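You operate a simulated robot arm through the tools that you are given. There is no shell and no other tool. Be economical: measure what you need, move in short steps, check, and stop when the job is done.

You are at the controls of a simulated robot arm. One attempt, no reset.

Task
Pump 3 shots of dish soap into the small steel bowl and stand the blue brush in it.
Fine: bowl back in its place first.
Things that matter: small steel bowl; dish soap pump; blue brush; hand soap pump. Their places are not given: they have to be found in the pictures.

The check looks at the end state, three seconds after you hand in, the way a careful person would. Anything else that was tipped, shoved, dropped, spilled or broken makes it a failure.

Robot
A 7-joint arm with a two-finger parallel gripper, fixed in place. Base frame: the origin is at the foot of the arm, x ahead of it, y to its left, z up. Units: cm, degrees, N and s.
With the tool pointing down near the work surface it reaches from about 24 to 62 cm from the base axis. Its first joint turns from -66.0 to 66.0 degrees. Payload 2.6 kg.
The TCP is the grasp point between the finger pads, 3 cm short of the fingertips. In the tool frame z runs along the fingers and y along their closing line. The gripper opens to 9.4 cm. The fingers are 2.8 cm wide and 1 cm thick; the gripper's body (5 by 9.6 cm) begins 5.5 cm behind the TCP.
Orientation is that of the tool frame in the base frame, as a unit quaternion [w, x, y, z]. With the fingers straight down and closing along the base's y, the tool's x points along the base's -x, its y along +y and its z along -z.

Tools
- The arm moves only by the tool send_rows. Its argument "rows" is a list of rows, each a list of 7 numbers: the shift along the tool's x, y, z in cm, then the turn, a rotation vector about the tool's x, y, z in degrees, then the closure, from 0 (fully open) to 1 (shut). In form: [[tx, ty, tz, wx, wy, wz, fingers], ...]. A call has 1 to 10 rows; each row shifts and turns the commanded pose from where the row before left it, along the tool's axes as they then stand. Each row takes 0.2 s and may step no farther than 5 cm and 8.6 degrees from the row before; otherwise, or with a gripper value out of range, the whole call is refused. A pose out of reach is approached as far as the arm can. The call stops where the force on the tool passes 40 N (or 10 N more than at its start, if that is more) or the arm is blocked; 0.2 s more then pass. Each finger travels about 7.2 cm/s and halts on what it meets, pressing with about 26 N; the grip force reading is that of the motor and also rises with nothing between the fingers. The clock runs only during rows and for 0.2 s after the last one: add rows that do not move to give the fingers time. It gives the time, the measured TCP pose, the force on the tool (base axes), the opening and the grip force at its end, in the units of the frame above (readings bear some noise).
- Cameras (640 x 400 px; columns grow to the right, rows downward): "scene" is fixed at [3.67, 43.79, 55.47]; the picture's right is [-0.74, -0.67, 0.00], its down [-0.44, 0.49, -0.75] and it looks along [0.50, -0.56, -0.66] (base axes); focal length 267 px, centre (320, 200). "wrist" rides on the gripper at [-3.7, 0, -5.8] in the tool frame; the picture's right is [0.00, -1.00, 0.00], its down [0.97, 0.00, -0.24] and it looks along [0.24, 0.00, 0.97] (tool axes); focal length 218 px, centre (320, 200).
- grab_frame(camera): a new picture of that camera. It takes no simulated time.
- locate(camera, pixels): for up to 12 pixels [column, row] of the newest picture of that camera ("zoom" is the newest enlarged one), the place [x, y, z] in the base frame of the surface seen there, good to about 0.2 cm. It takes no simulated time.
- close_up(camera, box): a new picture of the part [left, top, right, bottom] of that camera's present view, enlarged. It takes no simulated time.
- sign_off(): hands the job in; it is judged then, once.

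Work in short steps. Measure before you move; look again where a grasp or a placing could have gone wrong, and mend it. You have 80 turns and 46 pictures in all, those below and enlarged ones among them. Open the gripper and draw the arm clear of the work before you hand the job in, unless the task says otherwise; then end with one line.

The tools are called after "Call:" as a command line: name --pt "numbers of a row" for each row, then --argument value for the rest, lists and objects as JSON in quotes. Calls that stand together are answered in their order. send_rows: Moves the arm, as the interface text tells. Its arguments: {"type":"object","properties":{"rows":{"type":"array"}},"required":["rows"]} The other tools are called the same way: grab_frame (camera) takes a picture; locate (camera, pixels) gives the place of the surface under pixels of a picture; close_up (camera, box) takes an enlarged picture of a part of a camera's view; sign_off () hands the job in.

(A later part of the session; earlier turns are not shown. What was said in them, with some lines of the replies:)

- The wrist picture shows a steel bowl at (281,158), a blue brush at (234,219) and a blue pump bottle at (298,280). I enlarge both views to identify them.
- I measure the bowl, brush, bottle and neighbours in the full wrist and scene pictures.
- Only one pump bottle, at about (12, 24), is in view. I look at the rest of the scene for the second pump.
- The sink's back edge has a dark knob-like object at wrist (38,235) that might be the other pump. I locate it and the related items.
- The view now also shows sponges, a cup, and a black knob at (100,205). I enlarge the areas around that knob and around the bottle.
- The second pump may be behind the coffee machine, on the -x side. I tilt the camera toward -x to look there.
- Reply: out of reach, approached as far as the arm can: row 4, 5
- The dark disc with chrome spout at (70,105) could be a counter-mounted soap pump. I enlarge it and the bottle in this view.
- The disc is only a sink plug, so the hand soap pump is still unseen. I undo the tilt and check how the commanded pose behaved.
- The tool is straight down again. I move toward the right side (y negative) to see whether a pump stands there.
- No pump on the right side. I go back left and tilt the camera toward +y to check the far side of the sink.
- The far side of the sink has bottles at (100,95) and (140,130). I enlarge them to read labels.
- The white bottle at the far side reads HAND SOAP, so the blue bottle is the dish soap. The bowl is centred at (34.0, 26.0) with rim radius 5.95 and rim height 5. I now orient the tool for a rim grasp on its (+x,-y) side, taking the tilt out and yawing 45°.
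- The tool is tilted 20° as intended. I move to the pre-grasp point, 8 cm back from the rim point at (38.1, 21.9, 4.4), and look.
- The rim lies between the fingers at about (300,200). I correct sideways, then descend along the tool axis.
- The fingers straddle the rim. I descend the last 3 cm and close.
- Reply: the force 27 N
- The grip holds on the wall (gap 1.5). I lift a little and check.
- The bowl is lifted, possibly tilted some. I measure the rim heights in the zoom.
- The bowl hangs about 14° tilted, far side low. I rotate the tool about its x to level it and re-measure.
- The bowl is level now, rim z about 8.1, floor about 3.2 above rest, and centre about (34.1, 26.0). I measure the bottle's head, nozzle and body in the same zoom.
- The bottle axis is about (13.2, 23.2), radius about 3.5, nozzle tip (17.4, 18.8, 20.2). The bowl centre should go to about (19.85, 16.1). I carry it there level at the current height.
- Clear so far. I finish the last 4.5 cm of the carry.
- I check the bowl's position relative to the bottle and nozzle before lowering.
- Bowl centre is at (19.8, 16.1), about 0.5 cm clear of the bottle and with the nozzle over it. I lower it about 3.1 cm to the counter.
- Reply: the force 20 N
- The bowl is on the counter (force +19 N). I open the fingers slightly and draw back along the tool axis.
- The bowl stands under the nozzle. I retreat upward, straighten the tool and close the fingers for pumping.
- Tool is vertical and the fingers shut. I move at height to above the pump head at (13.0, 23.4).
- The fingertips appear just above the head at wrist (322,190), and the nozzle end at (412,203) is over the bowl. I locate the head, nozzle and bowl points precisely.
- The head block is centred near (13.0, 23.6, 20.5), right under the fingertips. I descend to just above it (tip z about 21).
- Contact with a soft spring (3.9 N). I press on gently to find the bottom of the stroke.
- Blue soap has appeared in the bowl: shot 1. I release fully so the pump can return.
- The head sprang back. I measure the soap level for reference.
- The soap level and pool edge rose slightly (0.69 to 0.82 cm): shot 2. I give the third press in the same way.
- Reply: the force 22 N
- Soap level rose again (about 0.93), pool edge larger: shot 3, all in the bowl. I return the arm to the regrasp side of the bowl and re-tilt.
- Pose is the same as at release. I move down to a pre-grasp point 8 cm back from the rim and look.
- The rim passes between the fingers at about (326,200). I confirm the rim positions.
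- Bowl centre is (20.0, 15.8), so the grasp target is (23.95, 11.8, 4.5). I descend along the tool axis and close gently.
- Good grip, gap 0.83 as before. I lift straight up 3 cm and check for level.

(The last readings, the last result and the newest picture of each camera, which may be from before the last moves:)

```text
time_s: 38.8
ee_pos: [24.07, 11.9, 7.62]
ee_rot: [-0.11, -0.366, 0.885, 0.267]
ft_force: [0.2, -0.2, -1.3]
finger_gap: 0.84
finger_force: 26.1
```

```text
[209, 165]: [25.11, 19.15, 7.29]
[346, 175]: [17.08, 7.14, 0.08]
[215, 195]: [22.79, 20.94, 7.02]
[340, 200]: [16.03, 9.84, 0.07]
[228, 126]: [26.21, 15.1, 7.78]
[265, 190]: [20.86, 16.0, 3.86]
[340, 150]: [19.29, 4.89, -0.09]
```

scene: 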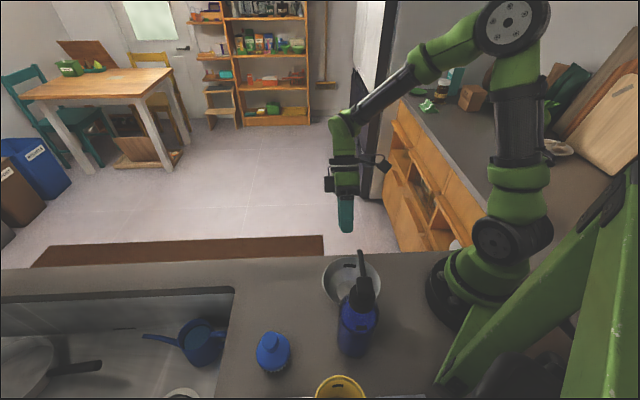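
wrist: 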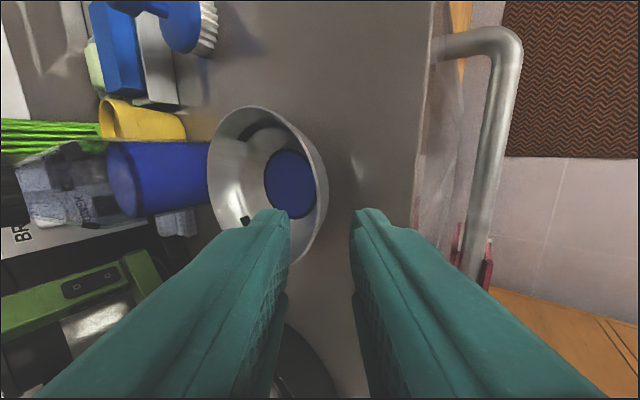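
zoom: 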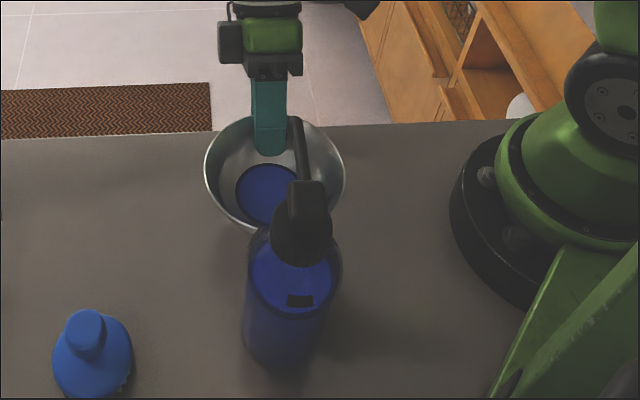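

The bowl hangs level with the soap in it. I carry it back slowly toward its original place.

Call:
send_rows --pt "-1.2 -0.15 -0.1 0 0 0 1" --pt "-2.2 -0.28 -0.18 0 0 0 1" --pt "-2.5 -0.32 -0.21 0 0 0 1" --pt "-2.5 -0.32 -0.21 0 0 0 1" --pt "-2.5 -0.32 -0.21 0 0 0 1" --pt "-2.5 -0.32 -0.21 0 0 0 1" --pt "-2.2 -0.28 -0.19 0 0 0 1" --pt "-1.4 -0.16 -0.12 0 0 0 1" --pt "0 0 0 0 0 0 1"

Call:
close_up --camera "scene" --box '[200, 200, 420, 340]'

Call:
locate --camera "zoom" --pixels '[[180, 248], [200, 251], [127, 212], [122, 185], [283, 165], [278, 195], [205, 205]]'

```text
time_s: 40.8
ee_pos: [37.87, 22.22, 7.52]
ee_rot: [-0.11, -0.367, 0.885, 0.266]
ft_force: [0.5, -0.1, -1.4]
finger_gap: 0.84
finger_force: 25.9
```

```text
2.86 times, centred on (310, 270) of scene
```

zoom: 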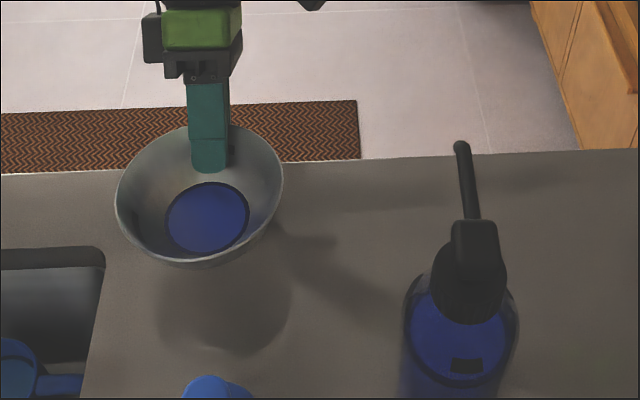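

```text
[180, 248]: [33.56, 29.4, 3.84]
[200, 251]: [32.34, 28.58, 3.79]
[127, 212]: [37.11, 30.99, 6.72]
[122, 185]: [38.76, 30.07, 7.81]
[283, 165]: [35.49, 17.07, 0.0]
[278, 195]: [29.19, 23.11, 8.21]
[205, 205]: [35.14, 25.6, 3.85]
```

Call:
locate --camera "zoom" --pixels '[[118, 205], [282, 182], [175, 260], [150, 246], [225, 257], [255, 237], [207, 220], [282, 175]]'

```text
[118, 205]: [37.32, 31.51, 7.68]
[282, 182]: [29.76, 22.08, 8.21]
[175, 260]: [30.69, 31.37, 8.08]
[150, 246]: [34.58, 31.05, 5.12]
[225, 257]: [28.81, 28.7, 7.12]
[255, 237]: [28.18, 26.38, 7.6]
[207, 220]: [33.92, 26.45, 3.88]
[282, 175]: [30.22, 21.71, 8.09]
```

The bowl centre is at about (33.85, 26.4); I shift by (+0.15, -0.4) and lower it onto the counter.

Call:
send_rows --pt "0.18 -0.32 -0.21 0 0 0 1" --pt "0 -0.55 0.83 0 0 0 1" --pt "0 -0.55 0.83 0 0 0 1" --pt "0 -0.42 0.62 0 0 0 1" --pt "0 -0.14 0.2 0 0 0 1" --pt "0 0 0 0 0 0 1"

```text
time_s: 42.2
ee_pos: [38.29, 21.87, 4.57]
ee_rot: [-0.11, -0.366, 0.885, 0.266]
ft_force: [-0.2, -1.8, 6.5]
finger_gap: 0.86
finger_force: 25.6
```

It has touched down (+6.5 N). I lower a hair more, open, and draw back along the tool axis.

Call:
send_rows --pt "0 -0.06 0.1 0 0 0 1" --pt "0 0 0 0 0 0 0.85" --pt "0 0 0 0 0 0 0.74" --pt "0 0 0 0 0 0 0.74" --pt "0 0 -2 0 0 0 0.74" --pt "0 0 -4 0 0 0 0.74" --pt "0 0 -4 0 0 0 0.74" --pt "0 0 -4 0 0 0 0.74"

Call:
send_rows --pt "0 0 -4 8.4 0 0 0.5" --pt "0 0 -3 8.4 0 0 0.4" --pt "0 0 0 8.4 0 0 0.4" --pt "0 0 0 8.4 0 0 0.4" --pt "0 0 0 0 0 0 0.4"

Call:
grab_frame --camera "wrist"

Call:
close_up --camera "scene" --box '[200, 230, 420, 400]'

Call:
locate --camera "zoom" --pixels '[[215, 330], [210, 312], [225, 345], [200, 318], [232, 318], [185, 360], [262, 360], [190, 385], [250, 385]]'

```text
time_s: 44.0
ee_pos: [43.67, 15.96, 16.21]
ee_rot: [-0.11, -0.366, 0.885, 0.267]
ft_force: [0.5, 0.7, -0.1]
finger_gap: 2.44
finger_force: 0.0
```

```text
time_s: 45.2
ee_pos: [46.03, 13.56, 22.36]
ee_rot: [0.0, -0.382, 0.924, -0.002]
ft_force: [-0.1, 0.4, -1.1]
finger_gap: 5.63
finger_force: 0.0
```

```text
9 pictures are left
```

wrist: 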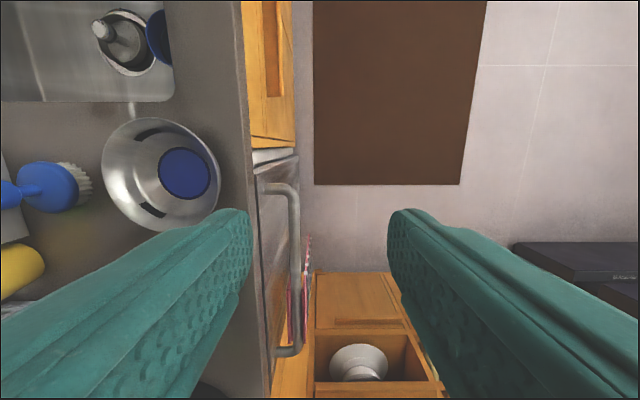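

```text
2.35 times, centred on (310, 315) of scene
```

zoom: 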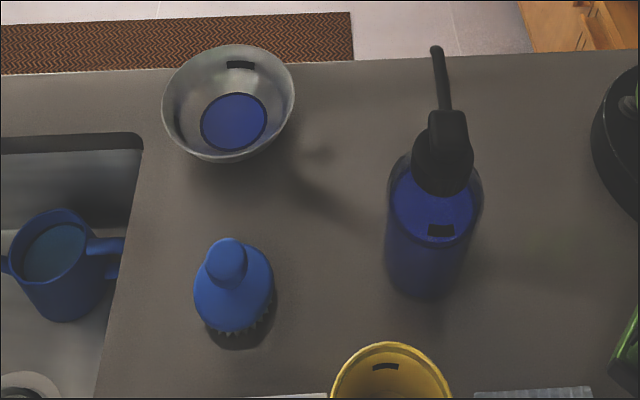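

```text
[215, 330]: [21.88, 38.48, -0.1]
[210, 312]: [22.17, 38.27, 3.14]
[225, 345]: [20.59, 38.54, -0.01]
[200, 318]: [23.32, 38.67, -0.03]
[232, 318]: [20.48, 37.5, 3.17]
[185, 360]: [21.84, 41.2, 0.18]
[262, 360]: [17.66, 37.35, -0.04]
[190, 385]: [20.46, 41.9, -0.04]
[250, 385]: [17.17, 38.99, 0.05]
```

Bowl is back with the blue soap in it. Now I measure the bowl and the brush in this zoom and the wrist picture.

Call:
locate --camera "zoom" --pixels '[[226, 245], [227, 255], [210, 265], [245, 262], [227, 280], [200, 295], [270, 290], [163, 110], [294, 90], [215, 160], [245, 45], [234, 120]]'

Call:
locate --camera "wrist" --pixels '[[103, 175], [218, 180], [150, 118], [165, 230], [185, 172], [85, 190], [65, 165], [60, 210], [75, 190], [30, 192], [12, 193]]'

```text
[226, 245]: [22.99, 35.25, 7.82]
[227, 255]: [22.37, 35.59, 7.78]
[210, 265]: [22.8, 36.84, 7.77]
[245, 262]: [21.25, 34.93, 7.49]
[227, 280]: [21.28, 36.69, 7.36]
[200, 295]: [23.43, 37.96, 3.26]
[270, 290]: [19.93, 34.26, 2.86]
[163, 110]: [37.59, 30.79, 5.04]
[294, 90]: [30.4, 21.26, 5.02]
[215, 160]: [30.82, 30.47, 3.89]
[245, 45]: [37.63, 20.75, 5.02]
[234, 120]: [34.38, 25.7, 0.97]
```

```text
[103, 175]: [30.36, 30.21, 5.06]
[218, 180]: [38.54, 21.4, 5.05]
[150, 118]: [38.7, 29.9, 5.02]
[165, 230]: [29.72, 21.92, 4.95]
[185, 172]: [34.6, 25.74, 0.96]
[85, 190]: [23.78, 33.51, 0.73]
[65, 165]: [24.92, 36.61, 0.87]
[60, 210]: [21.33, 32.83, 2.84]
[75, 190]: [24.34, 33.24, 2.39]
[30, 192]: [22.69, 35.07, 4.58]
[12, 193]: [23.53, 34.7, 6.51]
```

The bowl is back within about 0.2 cm of its place, centre (34.3, 25.85). The brush axis is about (22.2, 35.6), knob top z 7.8. I move above the brush with the gripper half open.

Call:
send_rows --pt "0.18 4.63 0.3 0 0 0 0.4" --pt "0.18 4.63 0.3 0 0 0 0.4" --pt "0.18 4.63 0.3 0 0 0 0.4" --pt "0.18 4.63 0.3 0 0 0 0.4" --pt "0.18 4.63 0.3 0 0 0 0.4" --pt "0.18 4.63 0.3 0 0 0 0.4" --pt "0.18 4.63 0.3 0 0 0 0.4" --pt "0 0 0 0 0 0 0.4"

Call:
grab_frame --camera "wrist"

```text
time_s: 47.0
ee_pos: [22.26, 35.59, 20.08]
ee_rot: [0.0, -0.383, 0.924, 0.0]
ft_force: [0.1, -0.7, -0.2]
finger_gap: 5.63
finger_force: 0.1
```

```text
7 pictures are left
```

wrist: 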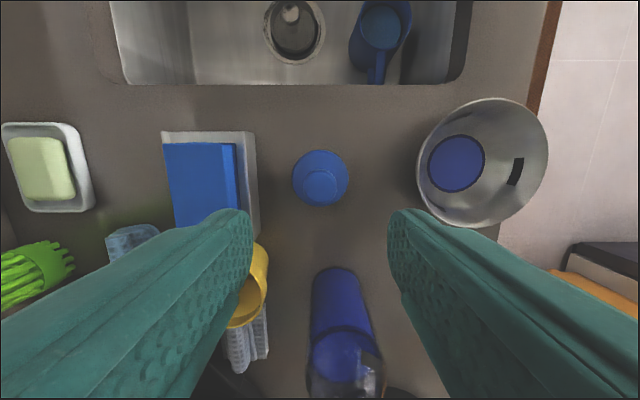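

The brush sits centred between the fingers at (320,180). I refine the knob position.

Call:
locate --camera "wrist" --pixels '[[321, 187], [306, 187], [337, 187], [321, 175], [321, 200], [296, 178], [346, 178], [321, 153]]'

```text
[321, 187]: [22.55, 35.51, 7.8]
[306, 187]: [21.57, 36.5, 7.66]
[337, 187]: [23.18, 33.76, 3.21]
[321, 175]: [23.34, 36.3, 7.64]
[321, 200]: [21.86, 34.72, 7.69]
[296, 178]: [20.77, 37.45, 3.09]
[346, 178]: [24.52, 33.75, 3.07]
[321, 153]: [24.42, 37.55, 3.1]
```

Knob centre is (22.6, 35.5). I correct 0.35 cm and descend to TCP z 7.2, then close.

Call:
send_rows --pt "-0.18 -0.3 4 0 0 0 0.4" --pt "0 0 4 0 0 0 0.4" --pt "0 0 3 0 0 0 0.5" --pt "0 0 1.85 0 0 0 0.5" --pt "0 0 0 0 0 0 0.5"

Call:
send_rows --pt "0 0 0 0 0 0 0.7" --pt "0 0 0 0 0 0 0.9" --pt "0 0 0 0 0 0 1" --pt "0 0 0 0 0 0 1"

Call:
send_rows --pt "0 0 -2 0 0 0 1" --pt "0 0 -4 0 0 0 1" --pt "0 0 -4 0 0 0 1" --pt "0 0 0 0 0 0 1"

Call:
close_up --camera "scene" --box '[200, 200, 420, 370]'

```text
time_s: 48.2
ee_pos: [22.7, 35.65, 7.24]
ee_rot: [0.0, -0.382, 0.924, 0.0]
ft_force: [0.0, -0.6, -0.5]
finger_gap: 4.68
finger_force: 0.0
```

```text
time_s: 49.2
ee_pos: [22.63, 35.68, 7.31]
ee_rot: [0.0, -0.383, 0.924, -0.001]
ft_force: [0.2, -0.1, 0.2]
finger_gap: 2.84
finger_force: 25.7
```

```text
time_s: 50.2
ee_pos: [22.57, 35.78, 17.23]
ee_rot: [0.0, -0.383, 0.924, -0.001]
ft_force: [0.2, 0.0, -1.3]
finger_gap: 2.79
finger_force: 25.8
```

```text
2.35 times, centred on (310, 285) of scene
```

zoom: 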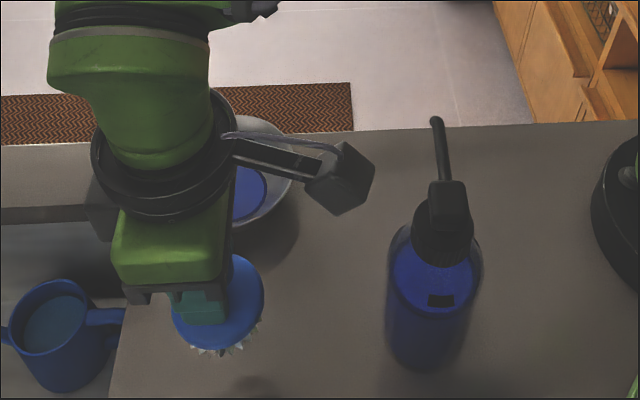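

The brush is held upright. I carry it over the bowl centre (34.3, 25.85).

Call:
send_rows --pt "-0.33 -3.83 0 0 0 0 1" --pt "-0.33 -3.83 0 0 0 0 1" --pt "-0.33 -3.83 0 0 0 0 1" --pt "-0.32 -3.83 0 0 0 0 1" --pt "0 0 0 0 0 0 1"

Call:
close_up --camera "scene" --box '[200, 200, 420, 370]'

```text
time_s: 51.4
ee_pos: [34.27, 25.65, 17.17]
ee_rot: [0.001, -0.382, 0.924, -0.001]
ft_force: [-0.4, -0.4, -0.2]
finger_gap: 2.82
finger_force: 26.2
```

```text
2.35 times, centred on (310, 285) of scene
```

zoom: 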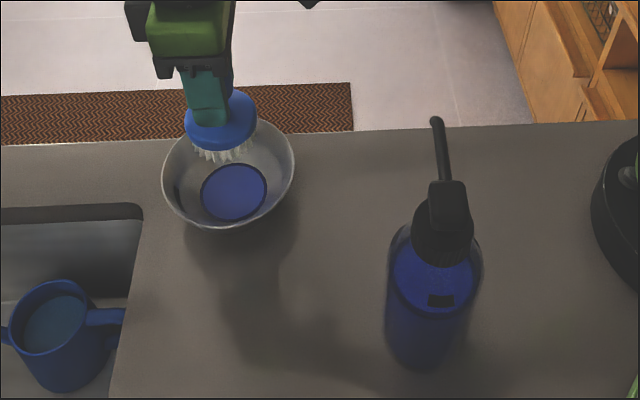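

It is above the bowl. I lower in steps, watching the force.

Call:
send_rows --pt "0 0.1 4 0 0 0 1" --pt "0 0 3 0 0 0 1" --pt "0 0 1.4 0 0 0 1" --pt "0 0 0 0 0 0 1"

Call:
send_rows --pt "0 0 0.4 0 0 0 1" --pt "0 0 0.3 0 0 0 1"

```text
time_s: 52.4
ee_pos: [34.3, 25.98, 8.51]
ee_rot: [0.0, -0.382, 0.924, -0.001]
ft_force: [0.5, 0.0, -0.4]
finger_gap: 2.82
finger_force: 26.2
```

```text
time_s: 53.0
ee_pos: [34.38, 25.96, 8.07]
ee_rot: [0.001, -0.382, 0.924, 0.0]
ft_force: [1.5, 0.3, 2.6]
finger_gap: 2.8
finger_force: 26.2
```

The bristles have touched the bowl (2.6 N). I release and rise straight up.

Call:
send_rows --pt "0 0 0.1 0 0 0 1" --pt "0 0 0 0 0 0 0.85" --pt "0 0 0 0 0 0 0.5" --pt "0 0 0 0 0 0 0.45" --pt "0 0 -3 0 0 0 0.45" --pt "0 0 -4.5 0 0 0 0.45" --pt "0 0 -4.5 0 0 0 0.2" --pt "0 0 -4.5 0 0 0 0" --pt "0 0 -3 0 0 0 0"

Call:
send_rows --pt "0 -4.5 0 0 0 0 0" --pt "0 -4.5 0 0 0 0 0" --pt "0 -4.5 0 0 0 0 0" --pt "0 0 0 0 0 0 0"

Call:
grab_frame --camera "scene"

Call:
close_up --camera "scene" --box '[200, 200, 420, 370]'

Call:
locate --camera "zoom" --pixels '[[163, 180], [294, 160], [215, 228], [245, 120], [228, 150]]'

```text
time_s: 55.0
ee_pos: [34.07, 26.01, 27.7]
ee_rot: [-0.001, -0.383, 0.924, 0.0]
ft_force: [-0.8, -0.1, -0.2]
finger_gap: 9.4
finger_force: 0.1
```

```text
time_s: 56.0
ee_pos: [43.92, 16.42, 27.89]
ee_rot: [0.001, -0.383, 0.924, -0.001]
ft_force: [-0.2, -0.3, 0.4]
finger_gap: 9.39
finger_force: 0.0
```

```text
4 pictures are left
```

scene: 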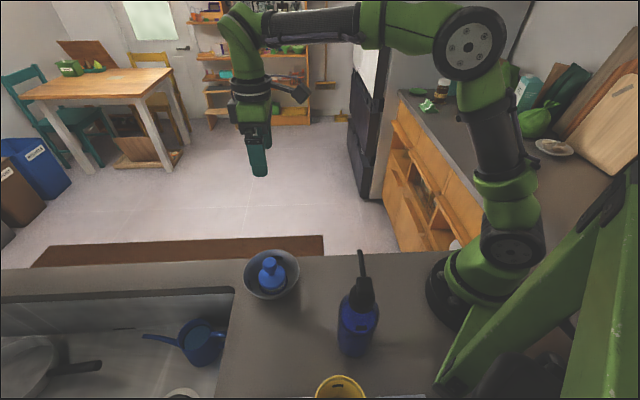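

```text
2.35 times, centred on (310, 285) of scene
```

zoom: 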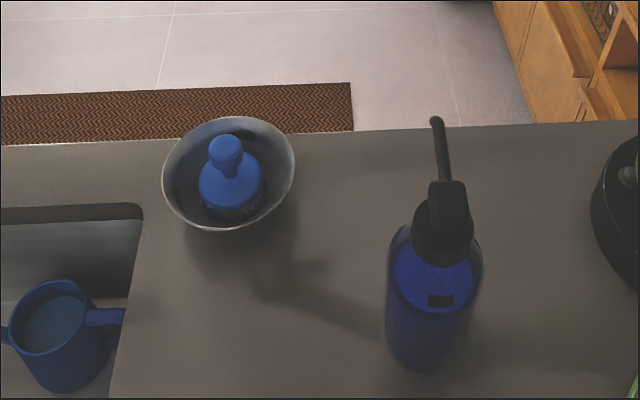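

```text
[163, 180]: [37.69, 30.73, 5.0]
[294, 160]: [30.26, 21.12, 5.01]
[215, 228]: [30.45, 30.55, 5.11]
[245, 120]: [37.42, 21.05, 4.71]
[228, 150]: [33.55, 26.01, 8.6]
```

The brush stands upright in the soap, the bowl is back at its place (centre about (34.0, 25.9)), the bottle is unmoved, and the arm is clear with the gripper open. I hand in.

Call:
sign_off

```text
The job is handed in.
```

I pumped three shots of dish soap into the small steel bowl, put the bowl back to within about 0.2 cm of its original place, and stood the blue brush upright in it.
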